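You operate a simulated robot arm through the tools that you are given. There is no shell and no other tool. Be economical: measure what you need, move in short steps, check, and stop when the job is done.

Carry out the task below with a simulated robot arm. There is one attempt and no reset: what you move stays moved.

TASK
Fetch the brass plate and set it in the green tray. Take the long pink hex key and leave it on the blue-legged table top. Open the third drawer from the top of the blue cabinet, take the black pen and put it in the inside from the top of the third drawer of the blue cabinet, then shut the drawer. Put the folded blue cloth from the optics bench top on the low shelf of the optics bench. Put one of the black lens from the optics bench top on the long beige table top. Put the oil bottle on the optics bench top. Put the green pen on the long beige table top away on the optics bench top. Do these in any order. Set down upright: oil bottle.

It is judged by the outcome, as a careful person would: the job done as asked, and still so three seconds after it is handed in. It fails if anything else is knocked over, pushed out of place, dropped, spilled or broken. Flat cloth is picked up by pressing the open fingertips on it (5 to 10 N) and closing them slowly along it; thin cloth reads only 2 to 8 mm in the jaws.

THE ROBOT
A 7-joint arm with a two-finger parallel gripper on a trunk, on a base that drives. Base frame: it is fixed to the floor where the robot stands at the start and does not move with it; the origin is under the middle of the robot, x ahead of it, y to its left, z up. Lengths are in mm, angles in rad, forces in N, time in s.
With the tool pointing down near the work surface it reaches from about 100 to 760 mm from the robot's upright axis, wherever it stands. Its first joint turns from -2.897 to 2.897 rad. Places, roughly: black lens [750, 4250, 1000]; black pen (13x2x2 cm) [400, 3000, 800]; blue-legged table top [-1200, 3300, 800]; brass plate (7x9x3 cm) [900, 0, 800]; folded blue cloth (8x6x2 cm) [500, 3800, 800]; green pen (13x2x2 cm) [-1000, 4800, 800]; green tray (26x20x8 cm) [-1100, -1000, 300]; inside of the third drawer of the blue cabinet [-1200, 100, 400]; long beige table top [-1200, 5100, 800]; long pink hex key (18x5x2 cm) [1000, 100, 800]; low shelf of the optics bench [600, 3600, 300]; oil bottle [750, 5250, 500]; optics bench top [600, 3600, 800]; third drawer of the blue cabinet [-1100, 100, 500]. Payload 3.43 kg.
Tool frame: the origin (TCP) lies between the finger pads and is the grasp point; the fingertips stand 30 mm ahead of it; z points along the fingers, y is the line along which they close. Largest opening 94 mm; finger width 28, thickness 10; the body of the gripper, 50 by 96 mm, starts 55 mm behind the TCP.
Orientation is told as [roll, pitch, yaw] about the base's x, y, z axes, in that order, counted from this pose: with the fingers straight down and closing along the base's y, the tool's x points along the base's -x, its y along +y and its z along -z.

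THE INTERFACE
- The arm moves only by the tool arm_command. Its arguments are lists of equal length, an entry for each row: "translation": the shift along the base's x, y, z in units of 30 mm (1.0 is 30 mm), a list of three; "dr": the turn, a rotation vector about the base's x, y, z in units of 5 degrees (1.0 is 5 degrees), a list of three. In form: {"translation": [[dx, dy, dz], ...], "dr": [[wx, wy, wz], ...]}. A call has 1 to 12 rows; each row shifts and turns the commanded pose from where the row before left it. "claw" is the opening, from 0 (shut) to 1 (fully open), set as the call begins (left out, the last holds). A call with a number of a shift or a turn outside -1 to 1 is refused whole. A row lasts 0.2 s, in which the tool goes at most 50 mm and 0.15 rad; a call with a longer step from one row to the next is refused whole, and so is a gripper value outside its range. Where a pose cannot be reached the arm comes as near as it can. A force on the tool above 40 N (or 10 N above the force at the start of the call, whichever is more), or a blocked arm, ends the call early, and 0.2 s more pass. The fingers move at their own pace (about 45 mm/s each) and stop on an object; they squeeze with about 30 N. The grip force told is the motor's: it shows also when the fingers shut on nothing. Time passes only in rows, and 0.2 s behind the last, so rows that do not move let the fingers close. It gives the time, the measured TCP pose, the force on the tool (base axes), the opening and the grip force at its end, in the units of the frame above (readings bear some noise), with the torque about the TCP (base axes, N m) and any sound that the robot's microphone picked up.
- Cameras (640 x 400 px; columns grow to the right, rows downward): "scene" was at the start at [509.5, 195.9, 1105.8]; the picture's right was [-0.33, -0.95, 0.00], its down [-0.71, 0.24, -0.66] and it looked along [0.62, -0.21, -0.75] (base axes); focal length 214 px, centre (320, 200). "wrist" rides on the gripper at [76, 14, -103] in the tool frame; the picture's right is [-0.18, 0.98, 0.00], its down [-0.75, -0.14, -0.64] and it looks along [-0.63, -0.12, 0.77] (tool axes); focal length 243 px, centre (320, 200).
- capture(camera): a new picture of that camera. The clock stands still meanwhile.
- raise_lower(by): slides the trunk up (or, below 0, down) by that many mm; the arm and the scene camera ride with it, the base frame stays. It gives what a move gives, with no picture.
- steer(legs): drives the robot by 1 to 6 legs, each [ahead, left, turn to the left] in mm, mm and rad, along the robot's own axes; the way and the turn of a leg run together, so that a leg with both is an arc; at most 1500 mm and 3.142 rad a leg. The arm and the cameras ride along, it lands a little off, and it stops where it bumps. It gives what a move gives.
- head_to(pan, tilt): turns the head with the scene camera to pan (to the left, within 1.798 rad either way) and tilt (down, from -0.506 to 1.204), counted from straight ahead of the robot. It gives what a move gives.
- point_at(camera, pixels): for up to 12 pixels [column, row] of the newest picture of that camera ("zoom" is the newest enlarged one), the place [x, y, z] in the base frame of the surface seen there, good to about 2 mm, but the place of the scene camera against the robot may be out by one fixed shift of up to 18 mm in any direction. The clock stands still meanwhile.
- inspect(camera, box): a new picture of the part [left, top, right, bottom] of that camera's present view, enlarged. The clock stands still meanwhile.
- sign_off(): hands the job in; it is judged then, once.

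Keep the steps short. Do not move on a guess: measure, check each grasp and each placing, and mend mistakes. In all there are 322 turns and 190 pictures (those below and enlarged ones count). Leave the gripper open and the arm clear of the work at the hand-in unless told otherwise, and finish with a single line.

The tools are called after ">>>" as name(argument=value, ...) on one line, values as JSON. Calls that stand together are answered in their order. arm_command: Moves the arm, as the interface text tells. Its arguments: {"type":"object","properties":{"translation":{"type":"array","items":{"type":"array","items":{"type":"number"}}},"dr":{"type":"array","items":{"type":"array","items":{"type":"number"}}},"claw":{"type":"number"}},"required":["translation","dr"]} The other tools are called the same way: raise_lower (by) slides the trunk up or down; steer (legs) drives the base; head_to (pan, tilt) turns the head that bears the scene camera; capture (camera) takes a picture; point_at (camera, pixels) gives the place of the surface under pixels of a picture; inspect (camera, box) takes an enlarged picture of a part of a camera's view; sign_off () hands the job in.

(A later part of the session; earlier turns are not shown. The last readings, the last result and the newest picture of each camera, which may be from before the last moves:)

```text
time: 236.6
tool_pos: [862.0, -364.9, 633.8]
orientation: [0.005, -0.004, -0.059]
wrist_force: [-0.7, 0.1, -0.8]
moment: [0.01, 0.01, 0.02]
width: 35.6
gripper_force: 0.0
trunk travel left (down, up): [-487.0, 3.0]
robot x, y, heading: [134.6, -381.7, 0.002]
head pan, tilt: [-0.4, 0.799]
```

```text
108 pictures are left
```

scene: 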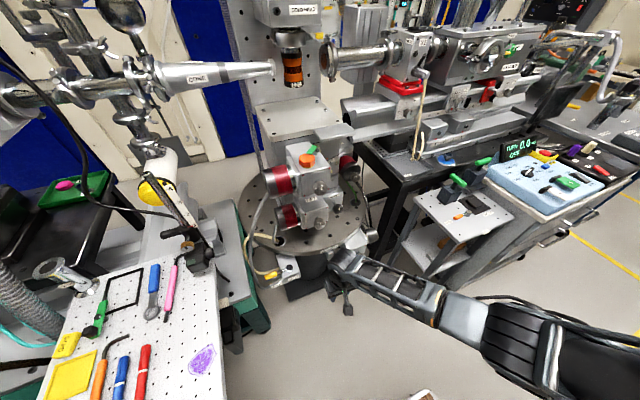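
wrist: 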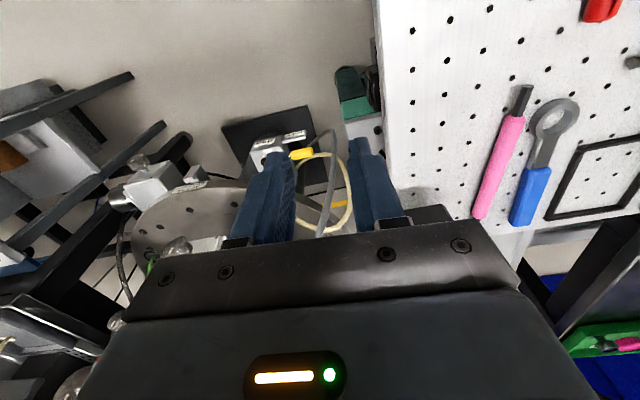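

Same posture as the first success. This time I stay lower (z≈890), which keeps the arm well within reach.

>>> arm_command(translation=[[0, 0, 0.9], [0, 0, 0.9], [0, 0, 0.9], [0, 0, 0.9], [0.1, 0.4, 0.9], [0.1, 0.5, 0.9], [0.1, 0.6, 0.9], [0.1, 0.8, 0.9], [0.1, 0.8, 0.6], [0.1, 0.8, 0.5], [0, 0.8, 0.2], [0, 0.8, 0]], dr=[[0, 0, 0], [0, 0, 0], [0, 0, 0], [0, 0, 0], [0, 0, 0], [0, 0, 0], [0, 0, 0], [0, 0, 0], [0, 0, 0], [0, 0, 0], [0, 0, 0], [0, 0, 0]])

>>> arm_command(translation=[[0.1, 0.9, 0], [0.1, 0.9, 0], [0.1, 0.9, 0], [0.1, 0.9, 0], [0.1, 0.9, 0], [0.1, 0.9, 0], [0, 0, 0]], dr=[[0, 0, 0], [0, 0, 0], [0, 0, 0], [0, 0, 0], [0, 0, 0], [0, 0, 0], [0, 0, 0]])

>>> capture(camera="wrist")

```text
time: 239.2
tool_pos: [883.0, -200.4, 887.7]
orientation: [0.004, -0.005, -0.06]
wrist_force: [0.3, 0.0, -0.3]
moment: [0.04, 0.0, 0.01]
width: 35.6
gripper_force: 0.1
trunk travel left (down, up): [-487.0, 3.0]
robot x, y, heading: [132.5, -385.2, -0.003]
head pan, tilt: [-0.4, 0.799]
```

```text
time: 240.8
tool_pos: [893.0, -100.7, 888.1]
orientation: [0.005, -0.007, -0.064]
wrist_force: [0.0, 1.2, 0.0]
moment: [0.01, -0.01, -0.02]
width: 35.8
gripper_force: 0.1
out of reach, approached as far as the arm can: row 4, 5, 6
trunk travel left (down, up): [-487.0, 3.0]
robot x, y, heading: [131.1, -380.5, 0.004]
head pan, tilt: [-0.4, 0.799]
```

```text
107 pictures are left
```

wrist: 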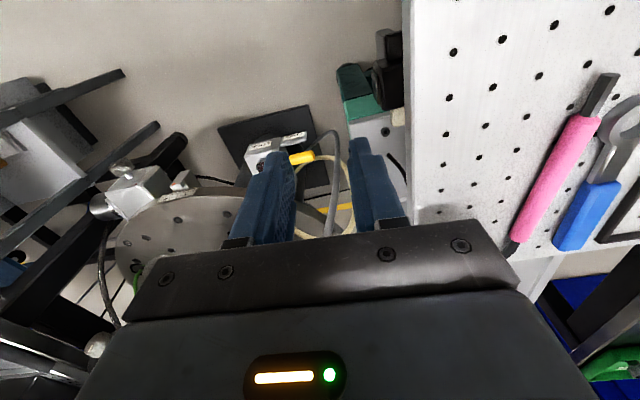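

Stuck at the same y regardless of height, so probably a wrist-turn limit in this arm branch. I test by yawing −0.5 rad, then moving +y.

>>> raise_lower(by=1)

>>> arm_command(translation=[[0, 0, 0], [0, 0, 0], [0, 0, 0], [0, 0, 0], [0, 0, 0], [0, 0, 0], [0, 0.5, 0.1], [0, 0.5, 0.1], [0, 0.5, 0.1], [0, 0.5, 0.1]], dr=[[0, 0, -1], [0, 0, -1], [0, 0, -1], [0, 0, -1], [0, 0, -1], [0, 0, -1], [0, 0, 0], [0, 0, 0], [0, 0, 0], [0, 0, 0]])

```text
time: 241.3
tool_pos: [894.2, -101.6, 888.6]
orientation: [0.005, -0.006, -0.062]
wrist_force: [-0.5, -1.2, 0.5]
moment: [0.02, 0.01, -0.02]
width: 35.9
gripper_force: 0.0
trunk travel left (down, up): [-488.0, 2.0]
robot x, y, heading: [132.4, -384.8, -0.0]
head pan, tilt: [-0.4, 0.799]
```

```text
time: 243.5
tool_pos: [893.9, -101.5, 888.9]
orientation: [0.005, -0.006, -0.589]
wrist_force: [0.2, -0.3, 1.0]
moment: [0.01, -0.02, 0.04]
width: 35.5
gripper_force: 0.1
out of reach, approached as far as the arm can: row 7, 8, 9, 10
trunk travel left (down, up): [-488.0, 2.0]
robot x, y, heading: [131.4, -381.6, 0.003]
head pan, tilt: [-0.4, 0.799]
```

Not the wrist. I return to the hanging-straight pose in front (z≈490, close in) to reset the elbow, then extend afresh.

>>> raise_lower(by=1)

>>> arm_command(translation=[[0, -0.9, 0], [0, -0.9, 0], [0, -0.9, -0.5], [0, -0.9, -0.9], [0, -0.9, -0.9], [0, -0.9, -0.9], [0, -0.9, -0.9], [-0.2, -0.9, -0.9], [-0.2, -0.9, -0.9], [-0.3, 0, -0.9], [-0.4, 0, -0.9], [-0.5, 0, -0.9]], dr=[[0, 0, 1], [0, 0, 1], [0, 0, 1], [0, 0, 1], [0, 0, 1], [0, 0, 1], [0, 0, 0], [0, 0, 0], [0, 0, 0], [0, 0, 0], [0, 0, 0], [0, 0, 0]])

>>> arm_command(translation=[[-0.8, 0, -0.9], [-0.8, 0, -0.9], [-0.8, 0, -0.9], [-0.8, 0, -0.9], [-0.8, 0.2, -0.8], [-0.8, 0.2, 0], [-0.8, 0.2, 0], [-0.8, 0.2, 0], [0, 0, 0]], dr=[[0, 0, 0], [0, 0, 0], [0, 0, 0], [0, 0, 0], [0, 0, 0], [0, 0, 0], [0, 0, 0], [0, 0, 0], [0, 0, 0]])

>>> head_to(pan=-1.4, tilt=0.9)

>>> capture(camera="scene")

```text
time: 244.0
tool_pos: [893.2, -102.7, 890.6]
orientation: [0.004, -0.004, -0.587]
wrist_force: [-0.4, 0.3, -0.5]
moment: [0.02, 0.02, -0.02]
width: 35.8
gripper_force: 0.0
trunk travel left (down, up): [-489.0, 1.0]
robot x, y, heading: [135.8, -376.3, -0.002]
head pan, tilt: [-0.4, 0.799]
```

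```text
time: 246.6
tool_pos: [845.5, -344.3, 630.3]
orientation: [0.004, -0.003, -0.064]
wrist_force: [0.4, -0.8, -0.9]
moment: [0.02, 0.0, 0.02]
width: 35.7
gripper_force: 0.0
trunk travel left (down, up): [-489.0, 1.0]
robot x, y, heading: [130.9, -380.3, -0.001]
head pan, tilt: [-0.4, 0.799]
```

```text
time: 248.6
tool_pos: [653.3, -319.6, 499.0]
orientation: [0.003, -0.004, -0.061]
wrist_force: [-0.3, 0.3, -0.6]
moment: [-0.02, 0.02, 0.02]
width: 35.9
gripper_force: 0.0
trunk travel left (down, up): [-489.0, 1.0]
robot x, y, heading: [130.0, -378.9, 0.003]
head pan, tilt: [-0.4, 0.799]
```

```text
time: 249.9
tool_pos: [652.0, -320.2, 499.7]
orientation: [0.004, -0.005, -0.063]
wrist_force: [0.2, 0.7, -0.1]
moment: [0.0, 0.02, 0.02]
width: 35.8
gripper_force: 0.0
trunk travel left (down, up): [-489.0, 1.0]
robot x, y, heading: [134.9, -376.6, 0.003]
head pan, tilt: [-1.4, 0.901]
```

```text
106 pictures are left
```

scene: 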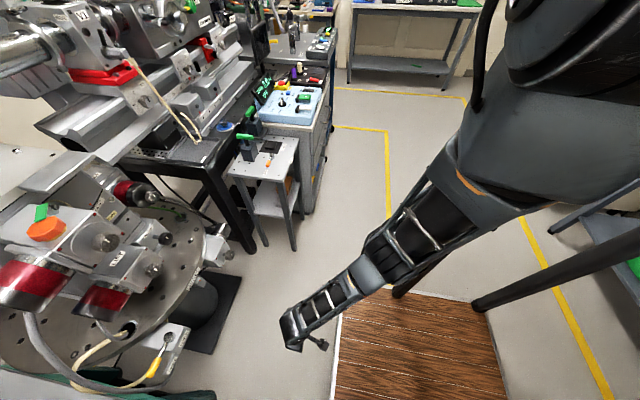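

The arm is straight and tidy. I extend diagonally left at low height to (850,−140,640), then raise there.

>>> arm_command(translation=[[0.83, 0.75, 0.5], [0.83, 0.75, 0.5], [0.83, 0.75, 0.5], [0.83, 0.75, 0.6], [0.83, 0.75, 0.6], [0.83, 0.75, 0.6], [0.83, 0.75, 0.6], [0.83, 0.75, 0.6], [0, 0, 0.6], [0, 0, 0.6], [0, 0, 0.6], [0, 0, 0]], dr=[[0, 0, 0], [0, 0, 0], [0, 0, 0], [0, 0, 0], [0, 0, 0], [0, 0, 0], [0, 0, 0], [0, 0, 0], [0, 0, 0], [0, 0, 0], [0, 0, 0], [0, 0, 0]])

>>> arm_command(translation=[[0, 0, 0.7], [0, 0, 0.7], [0, 0, 0.7], [0, 0, 0.7], [0, 0, 0.7], [0, 0, 0.7], [0, 0, 0.7], [0, 0, 0.6], [0, 0.9, 0.2], [0.3, 0.9, 0], [0.3, 0.9, 0], [0, 0, 0]], dr=[[0, 0, 0], [0, 0, 0], [0, 0, 0], [0, 0, 0], [0, 0, 0], [0, 0, 0], [0, 0, 0], [0, 0, 0], [0, 0, 0], [0, 0, 0], [0, 0, 0], [0, 0, 0]])

>>> head_to(pan=-0.4, tilt=0.8)

>>> capture(camera="scene")

```text
time: 252.5
tool_pos: [852.8, -139.1, 687.4]
orientation: [0.003, -0.002, -0.061]
wrist_force: [-0.5, 0.1, 0.2]
moment: [0.04, 0.0, 0.01]
width: 35.6
gripper_force: 0.1
trunk travel left (down, up): [-489.0, 1.0]
robot x, y, heading: [136.1, -377.8, -0.001]
head pan, tilt: [-1.4, 0.901]
```

```text
time: 255.1
tool_pos: [870.2, -61.0, 858.9]
orientation: [0.0, -0.001, -0.062]
wrist_force: [-20.4, -25.9, 10.1]
moment: [-0.51, 0.69, 0.74]
width: 19.9
gripper_force: 0.2
trunk travel left (down, up): [-489.0, 1.0]
robot x, y, heading: [134.6, -380.5, -0.0]
head pan, tilt: [-1.4, 0.901]
```

```text
time: 256.4
tool_pos: [870.9, -58.2, 858.9]
orientation: [0.0, 0.001, -0.063]
wrist_force: [-19.2, -29.9, -5.2]
moment: [-0.88, 0.43, 0.73]
width: 18.4
gripper_force: 0.1
trunk travel left (down, up): [-489.0, 1.0]
robot x, y, heading: [134.8, -380.0, 0.002]
head pan, tilt: [-0.4, 0.799]
```

```text
105 pictures are left
```

scene: 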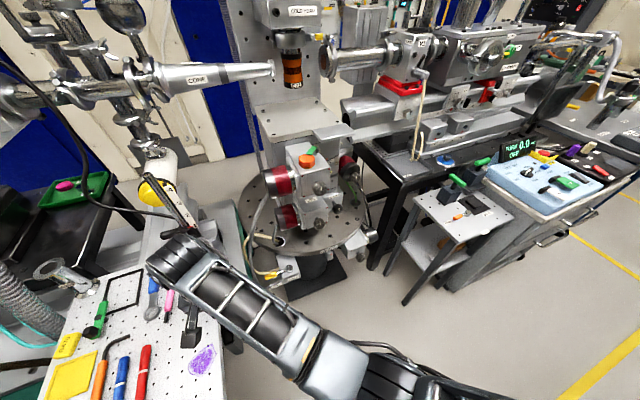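

The fingertips are pressing the board's edge (z too low). I back off −y at once and rise.

>>> arm_command(translation=[[0, -0.8, 0], [0, -0.8, 0], [0, -0.8, 0], [0, -0.8, 0], [0, 0, 0.5], [0, 0, 0.5], [0, 0, 0.5], [0, 0, 0]], dr=[[0, 0, 0], [0, 0, 0], [0, 0, 0], [0, 0, 0], [0, 0, 0], [0, 0, 0], [0, 0, 0], [0, 0, 0]])

>>> capture(camera="wrist")

```text
time: 258.2
tool_pos: [870.9, -155.0, 905.4]
orientation: [0.005, -0.006, -0.061]
wrist_force: [0.4, 0.1, -0.1]
moment: [-0.05, 0.02, 0.04]
width: 35.7
gripper_force: 0.1
trunk travel left (down, up): [-489.0, 1.0]
robot x, y, heading: [137.1, -380.9, -0.003]
head pan, tilt: [-0.4, 0.799]
```

```text
104 pictures are left
```

wrist: 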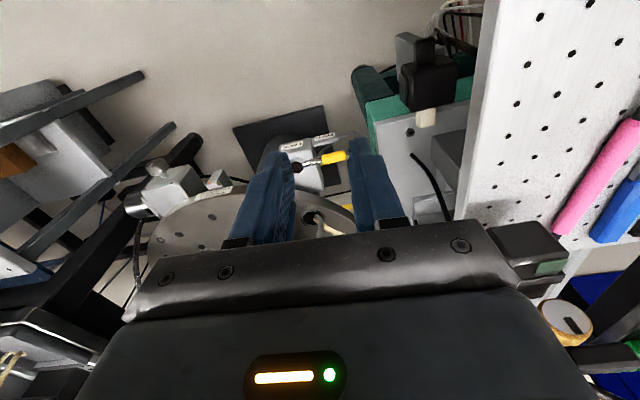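

Clear, z=905. Now I sweep +y along x≈872 and check progress.

>>> arm_command(translation=[[0, 0.8, 0], [0, 0.8, 0], [0, 0.8, 0], [0, 0.8, 0], [0, 0.8, 0], [0, 0.8, 0], [0, 0.6, 0], [0, 0, 0]], dr=[[0, 0, 0], [0, 0, 0], [0, 0, 0], [0, 0, 0], [0, 0, 0], [0, 0, 0], [0, 0, 0], [0, 0, 0]])

```text
time: 260.0
tool_pos: [867.6, 5.9, 904.6]
orientation: [0.003, -0.006, -0.063]
wrist_force: [-0.5, -0.3, 0.1]
moment: [0.01, 0.01, 0.0]
width: 35.8
gripper_force: 0.0
trunk travel left (down, up): [-489.0, 1.0]
robot x, y, heading: [130.0, -380.6, 0.003]
head pan, tilt: [-0.4, 0.799]
```

Works now. Continue to above the key at about (930,62).

>>> arm_command(translation=[[0.2, 0.6, 0], [0.3, 0.6, 0], [0.4, 0.4, 0], [0.5, 0.3, 0], [0.5, 0, 0], [0, 0, 0]], dr=[[0, 0, 0], [0, 0, 0], [0, 0, 0], [0, 0, 0], [0, 0, 0], [0, 0, 0]])

>>> capture(camera="wrist")

```text
time: 261.4
tool_pos: [927.1, 63.1, 905.0]
orientation: [0.004, -0.006, -0.062]
wrist_force: [-0.2, 0.4, 0.7]
moment: [0.01, -0.01, 0.0]
width: 35.8
gripper_force: 0.1
trunk travel left (down, up): [-489.0, 1.0]
robot x, y, heading: [130.9, -382.9, -0.0]
head pan, tilt: [-0.4, 0.799]
```

```text
103 pictures are left
```

wrist: 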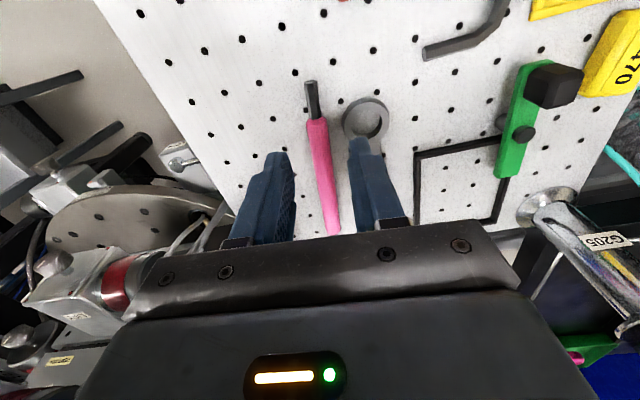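

Measure the key and the wrench next to it.

>>> point_at(camera="wrist", pixels=[[312, 95], [317, 130], [322, 170], [330, 215], [344, 120], [352, 140], [345, 108], [308, 150], [330, 150], [340, 200]])

```text
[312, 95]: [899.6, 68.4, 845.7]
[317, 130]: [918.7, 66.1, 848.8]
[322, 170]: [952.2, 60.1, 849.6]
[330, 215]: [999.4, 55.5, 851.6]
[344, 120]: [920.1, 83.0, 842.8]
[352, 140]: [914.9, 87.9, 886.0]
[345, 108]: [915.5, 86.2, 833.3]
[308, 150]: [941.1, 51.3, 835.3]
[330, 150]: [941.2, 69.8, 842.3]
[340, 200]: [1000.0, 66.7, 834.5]
```

Grip at (950,60.5) with ~30 mm opening, clear of the wrench ring. Position, then descend to TCP z≈866.

>>> arm_command(translation=[[0.4, -0.05, 0], [0.37, -0.04, 0], [0, 0, 0], [0, 0, -0.2], [0, 0, -0.2], [0, 0, 0]], dr=[[0, 0, -0.26], [0, 0, 0], [0, 0, 0], [0, 0, 0], [0, 0, 0], [0, 0, 0]], claw=0.32)

>>> inspect(camera="wrist", box=[200, 60, 440, 260])

```text
time: 262.8
tool_pos: [951.6, 62.2, 894.4]
orientation: [0.004, -0.006, -0.084]
wrist_force: [0.2, -0.2, 0.3]
moment: [0.01, 0.01, 0.0]
width: 29.9
gripper_force: 0.0
trunk travel left (down, up): [-489.0, 1.0]
robot x, y, heading: [135.6, -382.4, 0.002]
head pan, tilt: [-0.4, 0.799]
```

```text
2.00 times, centred on (320, 160) of wrist
```

zoom: 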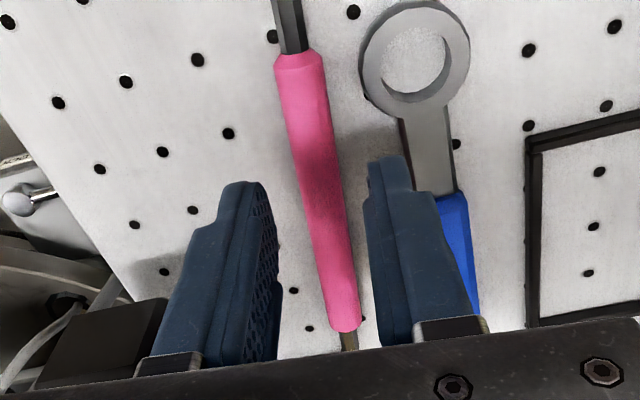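

>>> point_at(camera="zoom", pixels=[[403, 130], [415, 185], [300, 110], [323, 200], [340, 290], [365, 80], [350, 130], [285, 130], [80, 350]])

```text
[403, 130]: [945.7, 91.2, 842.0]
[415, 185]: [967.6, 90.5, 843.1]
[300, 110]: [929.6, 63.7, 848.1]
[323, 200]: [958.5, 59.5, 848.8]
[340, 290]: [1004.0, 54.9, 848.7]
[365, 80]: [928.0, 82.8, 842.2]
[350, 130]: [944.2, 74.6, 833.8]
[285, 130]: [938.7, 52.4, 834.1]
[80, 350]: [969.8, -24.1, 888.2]
```

Fine-tune to (958,59.6), yaw −0.105, then descend.

>>> arm_command(translation=[[0.22, -0.09, 0], [0, 0, -0.2], [0, 0, -0.25], [0, 0, -0.25], [0, 0, -0.23], [0, 0, 0]], dr=[[0, 0, -0.25], [0, 0, 0], [0, 0, 0], [0, 0, 0], [0, 0, 0], [0, 0, 0]])

>>> capture(camera="wrist")

```text
time: 264.2
tool_pos: [955.8, 60.5, 866.1]
orientation: [0.005, -0.004, -0.106]
wrist_force: [-0.3, -0.3, -0.1]
moment: [0.02, 0.01, -0.02]
width: 30.0
gripper_force: 0.1
trunk travel left (down, up): [-489.0, 1.0]
robot x, y, heading: [132.9, -382.0, 0.0]
head pan, tilt: [-0.4, 0.799]
```

```text
101 pictures are left
```

wrist: 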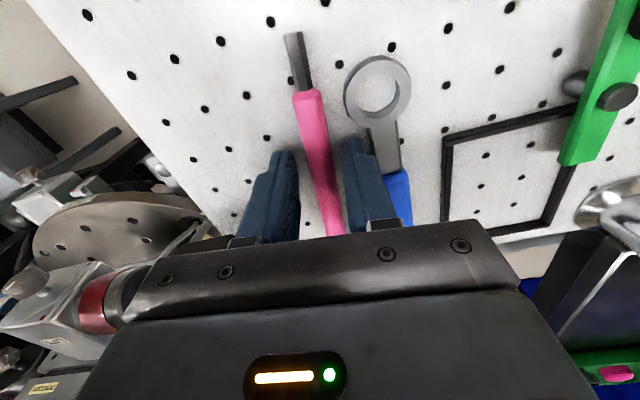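

Key handle between fingers, wrench free. Close.

>>> arm_command(translation=[[0, 0, 0], [0, 0, 0], [0, 0, 0], [0, 0, 0]], dr=[[0, 0, 0], [0, 0, 0], [0, 0, 0], [0, 0, 0]], claw=0.0)

>>> arm_command(translation=[[0, 0, 0.2], [0, 0, 0.3], [-0.2, 0, 0.3], [-0.4, 0, 0.3], [-0.5, -0.3, 0], [-0.5, -0.5, 0], [-0.5, -0.6, 0], [-0.3, -0.8, 0], [0, -0.8, 0], [0, -0.8, 0], [0, -0.8, 0]], dr=[[0, 0, 0], [0, 0, 0], [0, 0, 0], [0, 0, 0], [0, 0, 0], [0, 0, 0], [0, 0, 0], [0, 0, 0], [0, 0, 0], [0, 0, 0], [0, 0, 0]])

>>> capture(camera="wrist")

```text
time: 265.2
tool_pos: [956.6, 59.2, 865.5]
orientation: [0.003, -0.006, -0.107]
wrist_force: [0.5, -0.4, -0.2]
moment: [-0.01, -0.04, 0.01]
width: 14.1
gripper_force: 29.7
trunk travel left (down, up): [-489.0, 1.0]
robot x, y, heading: [133.5, -382.6, 0.003]
head pan, tilt: [-0.4, 0.799]
```

```text
time: 267.5
tool_pos: [883.6, -61.9, 898.9]
orientation: [0.013, -0.006, -0.088]
wrist_force: [-5.3, 14.2, -1.4]
moment: [0.25, 0.2, 1.94]
width: 53.7
gripper_force: 30.0
trunk travel left (down, up): [-489.0, 1.0]
robot x, y, heading: [131.5, -381.3, -0.0]
head pan, tilt: [-0.4, 0.799]
stopped in row 11: the force on the tool passed its limit at 49 N (the readings are from after the stop); the commanded pose is now the measured one
```

```text
100 pictures are left
```

wrist: 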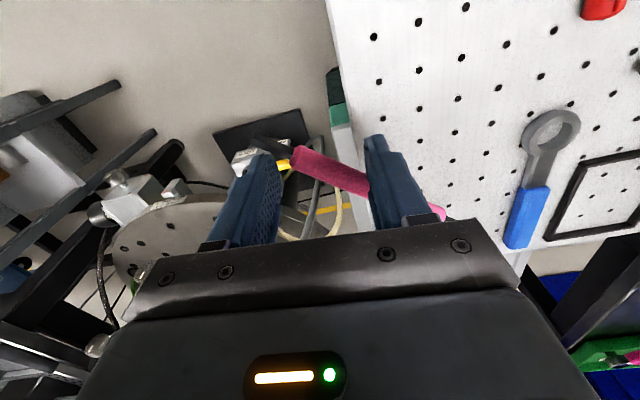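

The key's far end caught the instrument and rotated in the jaws. I inspect before moving.

>>> inspect(camera="wrist", box=[200, 90, 520, 290])

>>> inspect(camera="scene", box=[60, 140, 300, 340])

```text
2.00 times, centred on (360, 190) of wrist
```

zoom: 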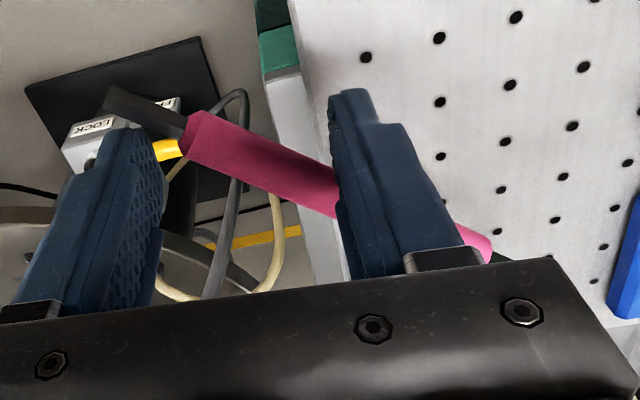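

```text
2.00 times, centred on (180, 240) of scene
```

zoom: 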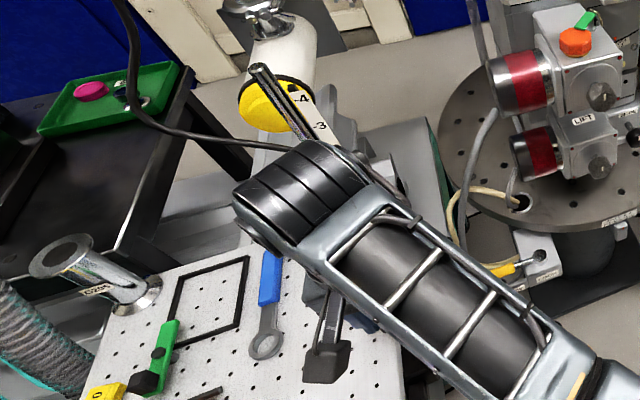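

The far end is caught on the instrument's side; squeezing will re-align the key once freed. I move back +y slowly over the board.

>>> arm_command(translation=[[0, 0.3, 0.05], [0, 0.3, 0.05], [0, 0.4, 0], [0, 0.5, 0], [0, 0.5, 0], [0, 0.5, 0], [0, 0.5, 0], [0, 0, 0], [0, 0, 0]], dr=[[0, 0, 0], [0, 0, 0], [0, 0, 0], [0, 0, 0], [0, 0, 0], [0, 0, 0], [0, 0, 0], [0, 0, 0], [0, 0, 0]])

>>> capture(camera="wrist")

```text
time: 269.5
tool_pos: [883.9, 24.5, 903.8]
orientation: [0.011, -0.007, -0.096]
wrist_force: [2.1, 4.4, -0.7]
moment: [0.11, -0.07, 0.66]
width: 19.1
gripper_force: 30.6
trunk travel left (down, up): [-489.0, 1.0]
robot x, y, heading: [133.7, -379.7, 0.003]
head pan, tilt: [-0.4, 0.799]
```

```text
97 pictures are left
```

wrist: 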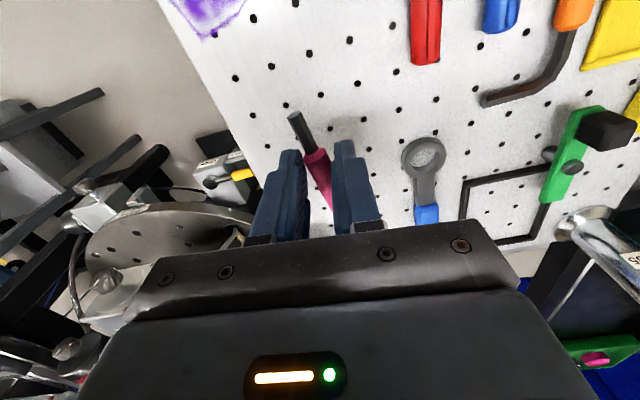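

It re-aligned (19 mm). I move a bit more +y, then −x well clear of the instrument.

>>> arm_command(translation=[[0, 0.5, 0.1], [0, 0.5, 0.1], [-0.5, 0, 0.1], [-0.7, 0, 0.1], [-0.7, 0, 0], [-0.7, 0, 0], [-0.7, 0, 0], [0, 0, 0]], dr=[[0, 0, 0], [0, 0, 0], [0, 0, 0], [0, 0, 0], [0, 0, 0], [0, 0, 0], [0, 0, 0], [0, 0, 0]])

>>> inspect(camera="wrist", box=[200, 60, 480, 260])

>>> inspect(camera="scene", box=[0, 140, 320, 340])

```text
time: 271.3
tool_pos: [787.3, 53.0, 913.7]
orientation: [0.011, -0.008, -0.095]
wrist_force: [-0.1, 0.2, -0.1]
moment: [0.0, 0.05, -0.01]
width: 14.1
gripper_force: 29.9
trunk travel left (down, up): [-489.0, 1.0]
robot x, y, heading: [134.2, -381.4, -0.001]
head pan, tilt: [-0.4, 0.799]
```

```text
2.00 times, centred on (340, 160) of wrist
```

zoom: 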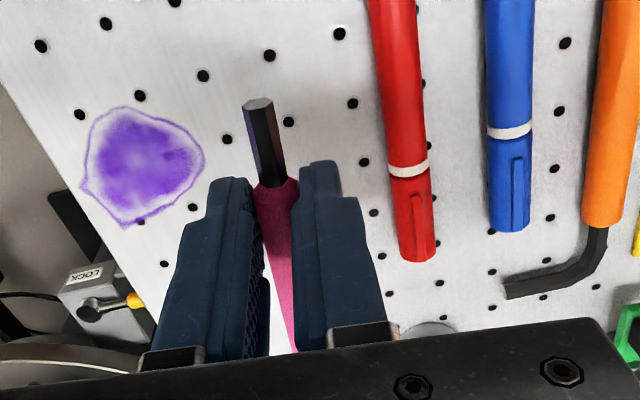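

```text
2.00 times, centred on (160, 240) of scene
```

zoom: 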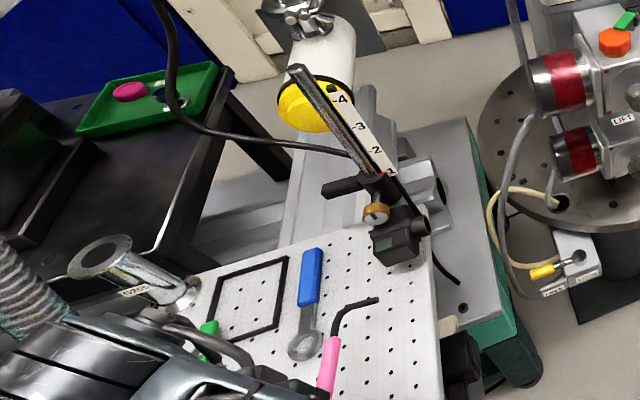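

Key is held well (14.1 mm). I check the instrument's knob position against before (≈(1001,−9,943)).

>>> point_at(camera="zoom", pixels=[[376, 216], [395, 245], [380, 235], [380, 170], [300, 105]])

```text
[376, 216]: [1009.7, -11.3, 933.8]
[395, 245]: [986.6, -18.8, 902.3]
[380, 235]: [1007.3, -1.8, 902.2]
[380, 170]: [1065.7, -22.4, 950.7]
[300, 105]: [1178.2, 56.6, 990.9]
```

Instrument unmoved. Now retreat −y along x≈790, lowering once past the board edge, then back out.

>>> arm_command(translation=[[0, -0.9, 0], [0, -0.9, 0], [0, -0.9, 0], [0, -0.9, 0], [0, -0.9, 0], [0, -0.9, 0], [0, -0.9, 0], [0, -0.9, 0], [0.1, -0.9, -0.2], [0.1, -0.9, -0.5], [0.1, -0.9, -0.8], [0.1, -0.9, -0.9]], dr=[[0, 0, 0], [0, 0, 0], [0, 0, 0], [0, 0, 0], [0, 0, 0], [0, 0, 0], [0, 0, 0], [0, 0, 0], [0, 0, 0], [0, 0, 0], [0, 0, 0], [0, 0, 0]])

>>> arm_command(translation=[[0, -0.9, -0.9], [0, -0.9, -0.9], [0, -0.5, -0.9], [0, 0, -0.9], [-0.3, 0, -0.9], [-0.5, 0, -0.9], [-0.5, 0, -0.9], [-0.5, 0, -0.9], [0, 0, 0]], dr=[[0, 0, 0], [0, 0, 0], [0, 0, 0], [0, 0, 0], [0, 0, 0], [0, 0, 0], [0, 0, 0], [0, 0, 0], [0, 0, 0]])

>>> steer(legs=[[-360, 0, 0]])

>>> capture(camera="wrist")

```text
time: 273.9
tool_pos: [797.8, -267.8, 843.3]
orientation: [0.012, -0.009, -0.094]
wrist_force: [0.2, -0.3, -1.0]
moment: [-0.01, 0.06, 0.0]
width: 14.4
gripper_force: 29.9
trunk travel left (down, up): [-489.0, 1.0]
robot x, y, heading: [132.7, -379.9, 0.001]
head pan, tilt: [-0.4, 0.799]
```

```text
time: 275.9
tool_pos: [744.8, -339.7, 627.4]
orientation: [0.01, -0.009, -0.096]
wrist_force: [0.2, 0.3, -0.8]
moment: [0.01, 0.02, 0.01]
width: 13.9
gripper_force: 30.3
trunk travel left (down, up): [-489.0, 1.0]
robot x, y, heading: [132.3, -381.6, -0.002]
head pan, tilt: [-0.4, 0.799]
```

```text
time: 278.2
tool_pos: [389.0, -339.4, 627.3]
orientation: [0.011, -0.007, -0.091]
wrist_force: [0.0, 0.0, 0.4]
moment: [-0.02, 0.04, 0.0]
width: 13.8
gripper_force: 30.3
trunk travel left (down, up): [-489.0, 1.0]
robot x, y, heading: [-219.3, -384.8, 0.002]
head pan, tilt: [-0.4, 0.799]
```

```text
94 pictures are left
```

wrist: 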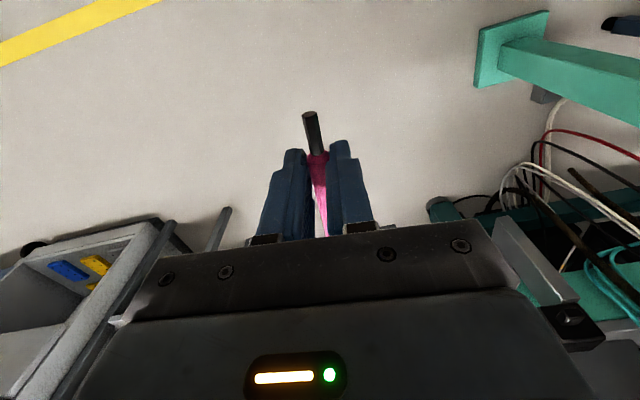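

Turn to face +y and drive up the aisle with the key, then look.

>>> steer(legs=[[0, 0, 1.5708], [1450, 0, 0], [1250, 0, 0]])

>>> head_to(pan=0.4, tilt=0.5)

>>> capture(camera="scene")

>>> head_to(pan=-0.7, tilt=0.5)

>>> capture(camera="scene")

```text
time: 279.9
tool_pos: [371.8, -217.2, 625.8]
orientation: [-0.05, -0.01, 0.146]
wrist_force: [0.0, -0.6, -0.8]
moment: [-0.01, 0.02, -0.01]
width: 14.0
gripper_force: 30.2
trunk travel left (down, up): [-489.0, 1.0]
robot x, y, heading: [-220.2, -387.2, 0.288]
head pan, tilt: [-0.4, 0.799]
stopped in leg 1: the robot was blocked; the commanded pose is now the measured one
```

```text
time: 281.0
tool_pos: [371.1, -217.9, 624.9]
orientation: [-0.051, -0.006, 0.148]
wrist_force: [-0.3, -0.2, 0.7]
moment: [0.0, 0.03, 0.0]
width: 13.9
gripper_force: 30.0
trunk travel left (down, up): [-489.0, 1.0]
robot x, y, heading: [-220.7, -386.7, 0.285]
head pan, tilt: [0.4, 0.499]
```

```text
93 pictures are left
```

scene: 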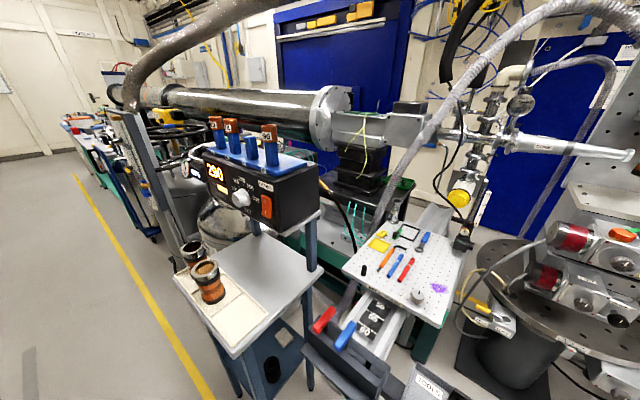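

```text
time: 282.4
tool_pos: [371.1, -218.3, 626.3]
orientation: [-0.05, -0.006, 0.15]
wrist_force: [0.5, -0.6, -0.6]
moment: [-0.02, 0.04, -0.01]
width: 14.0
gripper_force: 30.2
trunk travel left (down, up): [-489.0, 1.0]
robot x, y, heading: [-224.6, -386.3, 0.286]
head pan, tilt: [-0.7, 0.499]
```

```text
92 pictures are left
```

scene: 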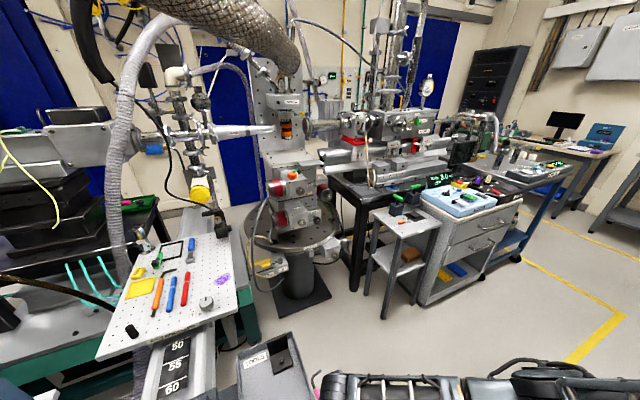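

The forearm touched the tool tray's corner. I rotate back, move away, fold the arm to the hanging pose, and only then turn.

>>> steer(legs=[[0, 0, -0.286], [-120, 0, 0]])

>>> arm_command(translation=[[-0.8, 0, -0.6], [-0.8, 0, -0.6], [-0.8, 0, -0.6], [-0.8, 0, -0.6], [-0.8, 0, -0.6], [-0.8, 0, -0.6], [-0.5, 0, -0.6], [-0.5, 0, -0.5], [0, 0, 0]], dr=[[0, 0, 0], [0, 0, 0], [0, 0, 0], [0, 0, 0], [0, 0, 0], [0, 0, 0], [0, 0, 0], [0, 0, 0], [0, 0, 0]])

>>> head_to(pan=0.3, tilt=0.7)

>>> capture(camera="scene")

```text
time: 284.5
tool_pos: [276.8, -389.9, 625.2]
orientation: [-0.048, -0.006, -0.137]
wrist_force: [0.6, -0.5, -1.0]
moment: [-0.03, 0.05, 0.04]
width: 14.1
gripper_force: 30.2
trunk travel left (down, up): [-489.0, 1.0]
robot x, y, heading: [-339.1, -384.7, -0.005]
head pan, tilt: [-0.7, 0.499]
```

```text
time: 286.5
tool_pos: [154.9, -387.7, 512.3]
orientation: [-0.049, -0.005, -0.137]
wrist_force: [0.1, -0.1, -0.9]
moment: [0.01, 0.05, -0.03]
width: 14.1
gripper_force: 30.2
out of reach, approached as far as the arm can: row 5, 6, 7, 8
trunk travel left (down, up): [-489.0, 1.0]
robot x, y, heading: [-340.4, -385.2, -0.003]
head pan, tilt: [-0.7, 0.499]
```

```text
time: 287.8
tool_pos: [154.8, -387.7, 512.2]
orientation: [-0.051, -0.005, -0.14]
wrist_force: [-0.1, -0.2, -0.8]
moment: [0.03, 0.0, -0.04]
width: 14.2
gripper_force: 29.8
trunk travel left (down, up): [-489.0, 1.0]
robot x, y, heading: [-339.1, -383.0, -0.001]
head pan, tilt: [0.3, 0.7]
```

```text
91 pictures are left
```

scene: 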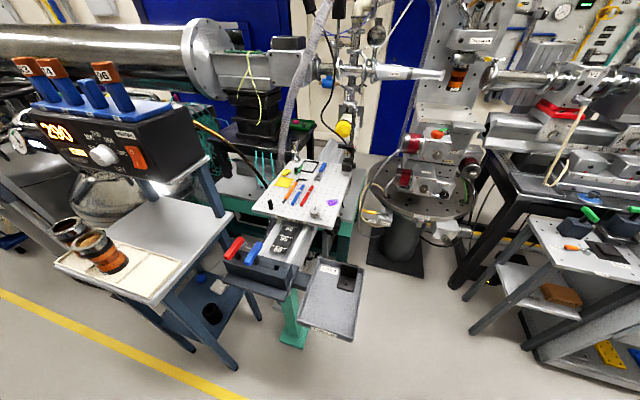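

Check the tray corners again, then turn with the arm folded.

>>> point_at(camera="scene", pixels=[[298, 322], [352, 339], [318, 262], [362, 268]])

>>> steer(legs=[[0, 0, 1.5708]])

```text
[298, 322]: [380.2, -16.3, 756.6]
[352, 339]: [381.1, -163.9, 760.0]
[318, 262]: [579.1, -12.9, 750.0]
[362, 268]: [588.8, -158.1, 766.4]
```

```text
time: 292.0
tool_pos: [-333.6, 109.6, 512.3]
orientation: [-0.05, -0.005, 1.428]
wrist_force: [-0.4, -0.7, -0.5]
moment: [-0.02, 0.01, 0.01]
width: 14.0
gripper_force: 29.5
trunk travel left (down, up): [-489.0, 1.0]
robot x, y, heading: [-342.6, -384.6, 1.564]
head pan, tilt: [0.3, 0.7]
```

Turned. Shift right 110 mm to clear the open drawer, then drive up the aisle.

>>> steer(legs=[[0, -110, 0], [1450, 0, 0], [1300, 0, 0]])

>>> head_to(pan=0.5, tilt=0.5)

>>> capture(camera="scene")

>>> head_to(pan=-0.7, tilt=0.5)

>>> capture(camera="scene")

```text
time: 306.2
tool_pos: [-234.4, 2887.8, 511.7]
orientation: [-0.049, -0.005, 1.446]
wrist_force: [0.1, 0.3, -0.1]
moment: [-0.04, -0.02, 0.01]
width: 14.0
gripper_force: 29.7
trunk travel left (down, up): [-489.0, 1.0]
robot x, y, heading: [-232.9, 2394.3, 1.579]
head pan, tilt: [0.3, 0.7]
```

```text
time: 307.0
tool_pos: [-234.8, 2887.3, 513.1]
orientation: [-0.049, -0.005, 1.444]
wrist_force: [0.6, -0.7, -0.1]
moment: [-0.02, -0.02, 0.01]
width: 13.9
gripper_force: 29.9
trunk travel left (down, up): [-489.0, 1.0]
robot x, y, heading: [-237.1, 2392.9, 1.583]
head pan, tilt: [0.499, 0.499]
```

```text
90 pictures are left
```

scene: 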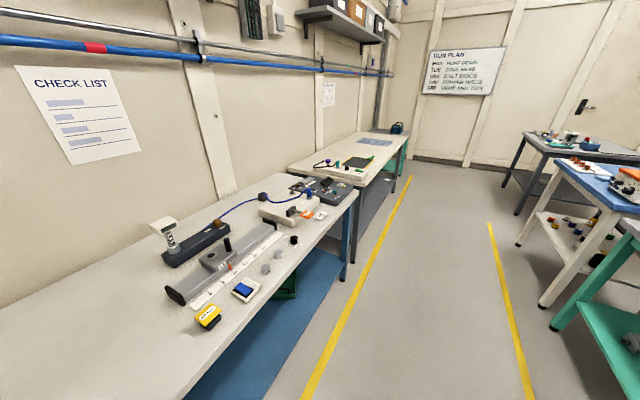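

```text
time: 308.4
tool_pos: [-233.5, 2887.8, 512.1]
orientation: [-0.05, -0.005, 1.446]
wrist_force: [0.6, 0.8, -1.6]
moment: [-0.02, -0.01, 0.01]
width: 13.8
gripper_force: 30.0
trunk travel left (down, up): [-489.0, 1.0]
robot x, y, heading: [-232.3, 2389.3, 1.581]
head pan, tilt: [-0.7, 0.499]
```

```text
89 pictures are left
```

scene: 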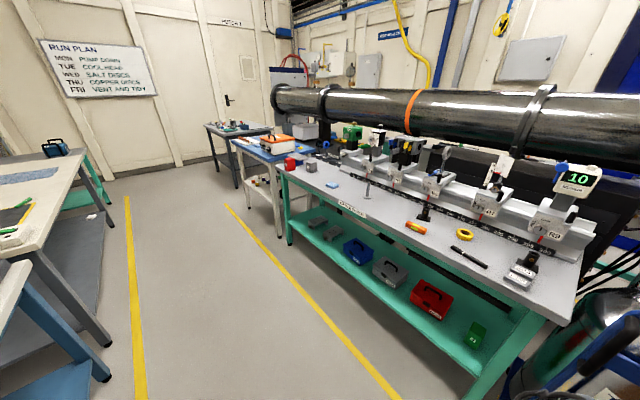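

I measure bench features: pen (468,258), cloth (332,185), bench edges, and the tube overhead.

>>> point_at(camera="scene", pixels=[[468, 258], [332, 185], [340, 210], [545, 305], [420, 110], [525, 270], [285, 245], [480, 395], [290, 195], [420, 255], [400, 90], [470, 300]])

>>> head_to(pan=0.8, tilt=0.7)

>>> capture(camera="scene")

>>> point_at(camera="scene", pixels=[[150, 250], [250, 200], [300, 120], [350, 180], [200, 350], [320, 230], [400, 150], [250, 130], [180, 180]])

```text
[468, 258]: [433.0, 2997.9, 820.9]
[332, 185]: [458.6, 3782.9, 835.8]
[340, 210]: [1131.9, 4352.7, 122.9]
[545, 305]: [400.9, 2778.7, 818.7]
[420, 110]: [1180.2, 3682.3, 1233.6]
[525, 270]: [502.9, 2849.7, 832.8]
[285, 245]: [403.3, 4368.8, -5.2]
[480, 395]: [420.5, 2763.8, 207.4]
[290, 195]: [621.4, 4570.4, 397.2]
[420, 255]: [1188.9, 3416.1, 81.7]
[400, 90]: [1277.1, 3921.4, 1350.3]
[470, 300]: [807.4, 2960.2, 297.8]
```

```text
time: 310.0
tool_pos: [-234.7, 2886.6, 512.0]
orientation: [-0.048, -0.005, 1.446]
wrist_force: [-0.3, 0.5, 0.1]
moment: [-0.01, -0.01, 0.01]
width: 14.1
gripper_force: 30.2
trunk travel left (down, up): [-489.0, 1.0]
robot x, y, heading: [-231.5, 2392.1, 1.576]
head pan, tilt: [0.799, 0.7]
```

```text
88 pictures are left
```

scene: 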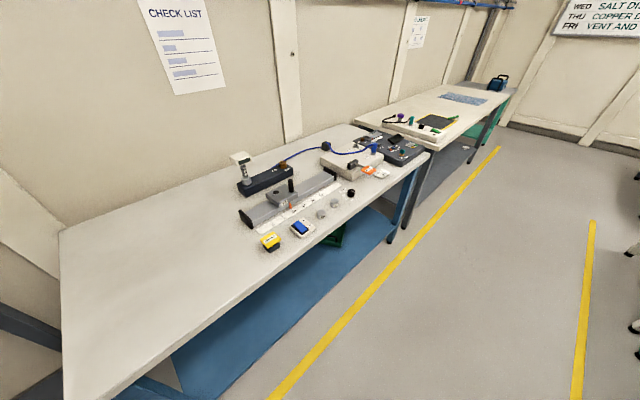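

```text
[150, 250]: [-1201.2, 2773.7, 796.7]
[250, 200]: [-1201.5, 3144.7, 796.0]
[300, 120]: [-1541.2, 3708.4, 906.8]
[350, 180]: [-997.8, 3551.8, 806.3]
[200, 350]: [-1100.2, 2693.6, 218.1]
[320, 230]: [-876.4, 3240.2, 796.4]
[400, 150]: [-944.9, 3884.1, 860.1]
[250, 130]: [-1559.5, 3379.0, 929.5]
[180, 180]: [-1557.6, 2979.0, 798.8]
```

Table top z≈797 with free space around (−1000,2800). I extend and raise the arm ahead in the open aisle first.

>>> raise_lower(by=-1)

>>> arm_command(translation=[[0, 0.9, 0.4], [0, 0.9, 0.4], [0, 0.9, 0.4], [0, 0.9, 0.6], [0, 0.9, 0.8], [0, 0.9, 0.9], [0, 0.9, 0.9], [0, 0.9, 0.9], [0, 0.8, 0.9], [0, 0.5, 0.9], [0, 0, 0.9], [0, 0, 0.9]], dr=[[0, -0.55, 0], [0, 0, 0], [0, 0, 0], [0, 0, 0], [0, 0, 0], [0, 0, 0], [0, 0, 0], [0, 0, 0], [0, 0, 0], [0, 0, 0], [0, 0, 0], [0, 0, 0]])

>>> arm_command(translation=[[0, 0, 0.9], [0, 0, 0.9], [0, 0, 0.9], [0, 0, 0]], dr=[[0, 0, 0], [0, 0, 0], [0, 0, 0], [0, 0, 0]])

>>> capture(camera="wrist")

```text
time: 310.5
tool_pos: [-233.7, 2887.2, 511.0]
orientation: [-0.048, -0.006, 1.444]
wrist_force: [-0.1, 0.5, -0.3]
moment: [-0.03, 0.04, 0.01]
width: 13.9
gripper_force: 29.6
trunk travel left (down, up): [-488.0, 2.0]
robot x, y, heading: [-232.3, 2389.0, 1.578]
head pan, tilt: [0.799, 0.7]
```

```text
time: 313.1
tool_pos: [-231.9, 3141.9, 779.0]
orientation: [-0.098, -0.009, 1.445]
wrist_force: [-0.7, 0.2, -0.9]
moment: [-0.03, 0.0, -0.01]
width: 14.0
gripper_force: 29.8
trunk travel left (down, up): [-488.0, 2.0]
robot x, y, heading: [-233.5, 2392.1, 1.573]
head pan, tilt: [0.799, 0.7]
```

```text
time: 314.1
tool_pos: [-234.0, 3141.5, 859.5]
orientation: [-0.098, -0.012, 1.444]
wrist_force: [0.0, -0.1, -0.6]
moment: [0.0, -0.01, 0.02]
width: 14.2
gripper_force: 30.1
trunk travel left (down, up): [-488.0, 2.0]
robot x, y, heading: [-235.2, 2393.0, 1.577]
head pan, tilt: [0.799, 0.7]
```

```text
87 pictures are left
```

wrist: 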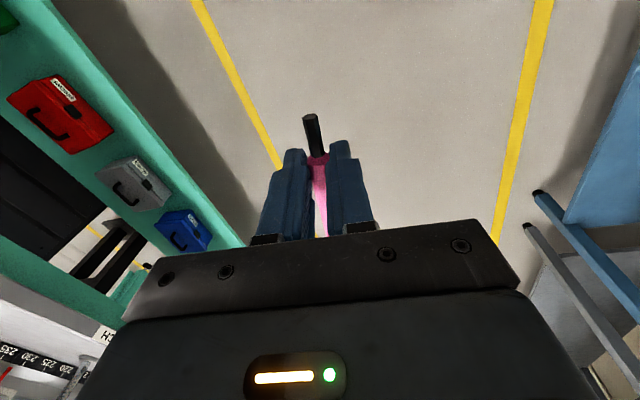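

Level the tool and raise a little, then drive 400 ahead and turn left so the hand arrives over the free part of the table.

>>> arm_command(translation=[[0, 0, 0.8], [0, 0, 0.8], [0, 0, 0.5], [0, 0, 0]], dr=[[0, 0.56, 0], [0, 0.55, 0], [0, 0, 0], [0, 0, 0]])

>>> steer(legs=[[330, 0, 0], [0, 0, 1.5708]])

>>> capture(camera="wrist")

```text
time: 315.1
tool_pos: [-237.9, 3149.1, 922.8]
orientation: [-0.002, -0.001, 1.446]
wrist_force: [0.4, -0.9, -1.7]
moment: [-0.05, 0.03, -0.01]
width: 14.3
gripper_force: 30.2
out of reach, approached as far as the arm can: row 2
trunk travel left (down, up): [-488.0, 2.0]
robot x, y, heading: [-233.2, 2392.9, 1.581]
head pan, tilt: [0.799, 0.7]
```

```text
time: 321.1
tool_pos: [-992.3, 2708.7, 922.5]
orientation: [-0.002, 0.0, 3.026]
wrist_force: [0.2, -0.8, -0.4]
moment: [0.02, 0.0, -0.01]
width: 14.0
gripper_force: 30.1
trunk travel left (down, up): [-488.0, 2.0]
robot x, y, heading: [-233.0, 2717.4, -3.125]
head pan, tilt: [0.799, 0.7]
```

```text
86 pictures are left
```

wrist: 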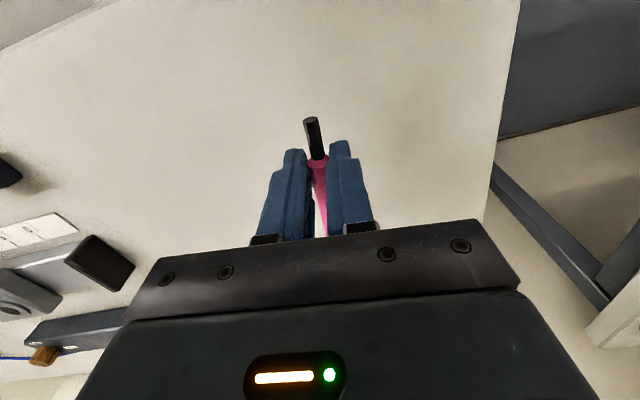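

Over the free table area. I measure the surface and edges with the wrist camera.

>>> point_at(camera="wrist", pixels=[[400, 150], [503, 100], [250, 120], [100, 20], [330, 220], [80, 10]])

```text
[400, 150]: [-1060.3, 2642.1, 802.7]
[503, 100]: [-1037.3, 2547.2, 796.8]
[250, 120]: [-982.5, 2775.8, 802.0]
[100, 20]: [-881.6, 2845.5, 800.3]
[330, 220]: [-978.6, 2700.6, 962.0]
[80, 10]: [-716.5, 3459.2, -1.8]
```

Table z≈802. I lower until the key touches (expected TCP ≈836).

>>> arm_command(translation=[[0, 0, -0.6], [0, 0, -0.6], [0, 0, -0.5], [0, 0, -0.5], [0, 0, -0.3], [0, 0, -0.15], [0, 0, 0]], dr=[[0, 0, 0], [0, 0, 0], [0, 0, 0], [0, 0, 0], [0, 0, 0], [0, 0, 0], [0, 0, 0]])

>>> arm_command(translation=[[0, 0, -0.07], [0, 0, -0.07], [0, 0, 0]], dr=[[0, 0, 0], [0, 0, 0], [0, 0, 0]])

>>> capture(camera="wrist")

```text
time: 322.7
tool_pos: [-991.5, 2706.8, 842.4]
orientation: [-0.004, 0.0, 3.026]
wrist_force: [0.9, -0.1, 0.0]
moment: [0.04, -0.02, -0.02]
width: 14.2
gripper_force: 29.9
trunk travel left (down, up): [-488.0, 2.0]
robot x, y, heading: [-236.0, 2724.9, -3.123]
head pan, tilt: [0.799, 0.7]
```

```text
time: 323.5
tool_pos: [-991.8, 2707.8, 836.3]
orientation: [-0.004, 0.0, 3.027]
wrist_force: [-0.3, 0.6, -0.9]
moment: [0.02, -0.05, 0.0]
width: 14.1
gripper_force: 29.7
trunk travel left (down, up): [-488.0, 2.0]
robot x, y, heading: [-236.2, 2723.4, -3.123]
head pan, tilt: [0.799, 0.7]
```

```text
85 pictures are left
```

wrist: 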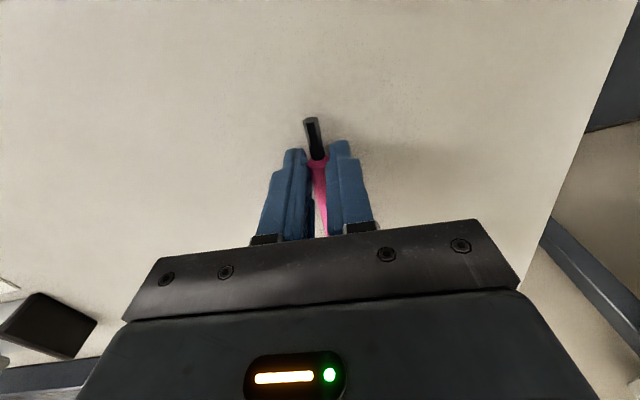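

>>> arm_command(translation=[[0, 0, -0.07], [0, 0, -0.07], [0, 0, 0]], dr=[[0, 0, 0], [0, 0, 0], [0, 0, 0]])

>>> inspect(camera="wrist", box=[220, 80, 420, 240])

```text
time: 324.3
tool_pos: [-991.6, 2707.4, 834.4]
orientation: [-0.002, 0.0, 3.025]
wrist_force: [-0.1, 0.2, -0.1]
moment: [0.0, -0.02, -0.02]
width: 14.0
gripper_force: 30.2
trunk travel left (down, up): [-488.0, 2.0]
robot x, y, heading: [-236.7, 2723.3, -3.125]
head pan, tilt: [0.799, 0.7]
```

```text
2.50 times, centred on (320, 160) of wrist
```

zoom: 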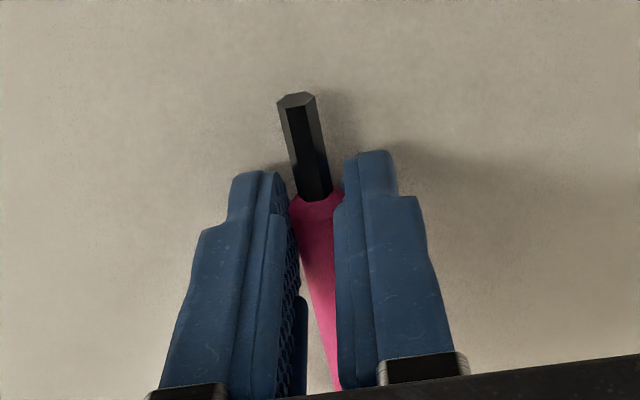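

Still slightly above (shadow offset). Keep inching down until force appears.

>>> arm_command(translation=[[0, 0, -0.08], [0, 0, -0.08], [0, 0, 0]], dr=[[0, 0, 0], [0, 0, 0], [0, 0, 0]])

```text
time: 325.1
tool_pos: [-992.6, 2708.5, 831.3]
orientation: [0.0, -0.002, 3.027]
wrist_force: [0.1, -0.3, 13.2]
moment: [0.04, 0.51, -0.04]
width: 14.1
gripper_force: 30.1
trunk travel left (down, up): [-488.0, 2.0]
robot x, y, heading: [-234.0, 2723.6, -3.122]
head pan, tilt: [0.799, 0.7]
```

Contact (13 N). Release and lift.

>>> arm_command(translation=[[0, 0, 0.05], [0, 0, 0], [0, 0, 0]], dr=[[0, 0, 0], [0, 0, 0], [0, 0, 0]], claw=0.35)

>>> arm_command(translation=[[0, 0, 0.4], [0, 0, 0.6], [0, 0, 0.6], [0, 0, 0.6], [0, 0, 0.6], [0, 0, 0]], dr=[[0, 0, 0], [0, 0, 0], [0, 0, 0], [0, 0, 0], [0, 0, 0], [0, 0, 0]])

>>> capture(camera="wrist")

```text
time: 325.9
tool_pos: [-991.6, 2707.4, 831.2]
orientation: [0.001, 0.001, 3.026]
wrist_force: [-0.1, 0.1, -0.5]
moment: [0.02, -0.02, -0.02]
width: 32.9
gripper_force: 0.2
trunk travel left (down, up): [-488.0, 2.0]
robot x, y, heading: [-233.5, 2722.3, -3.115]
head pan, tilt: [0.799, 0.7]
```

```text
time: 327.3
tool_pos: [-1002.6, 2703.3, 919.3]
orientation: [0.012, -0.025, 3.032]
wrist_force: [0.5, 0.5, -0.7]
moment: [-0.01, 0.03, 0.01]
width: 32.9
gripper_force: 0.0
out of reach, approached as far as the arm can: row 5
trunk travel left (down, up): [-488.0, 2.0]
robot x, y, heading: [-232.9, 2719.2, -3.118]
head pan, tilt: [0.799, 0.7]
```

```text
83 pictures are left
```

wrist: 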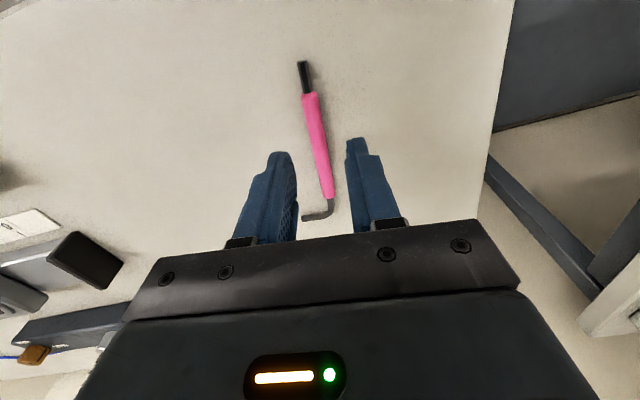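

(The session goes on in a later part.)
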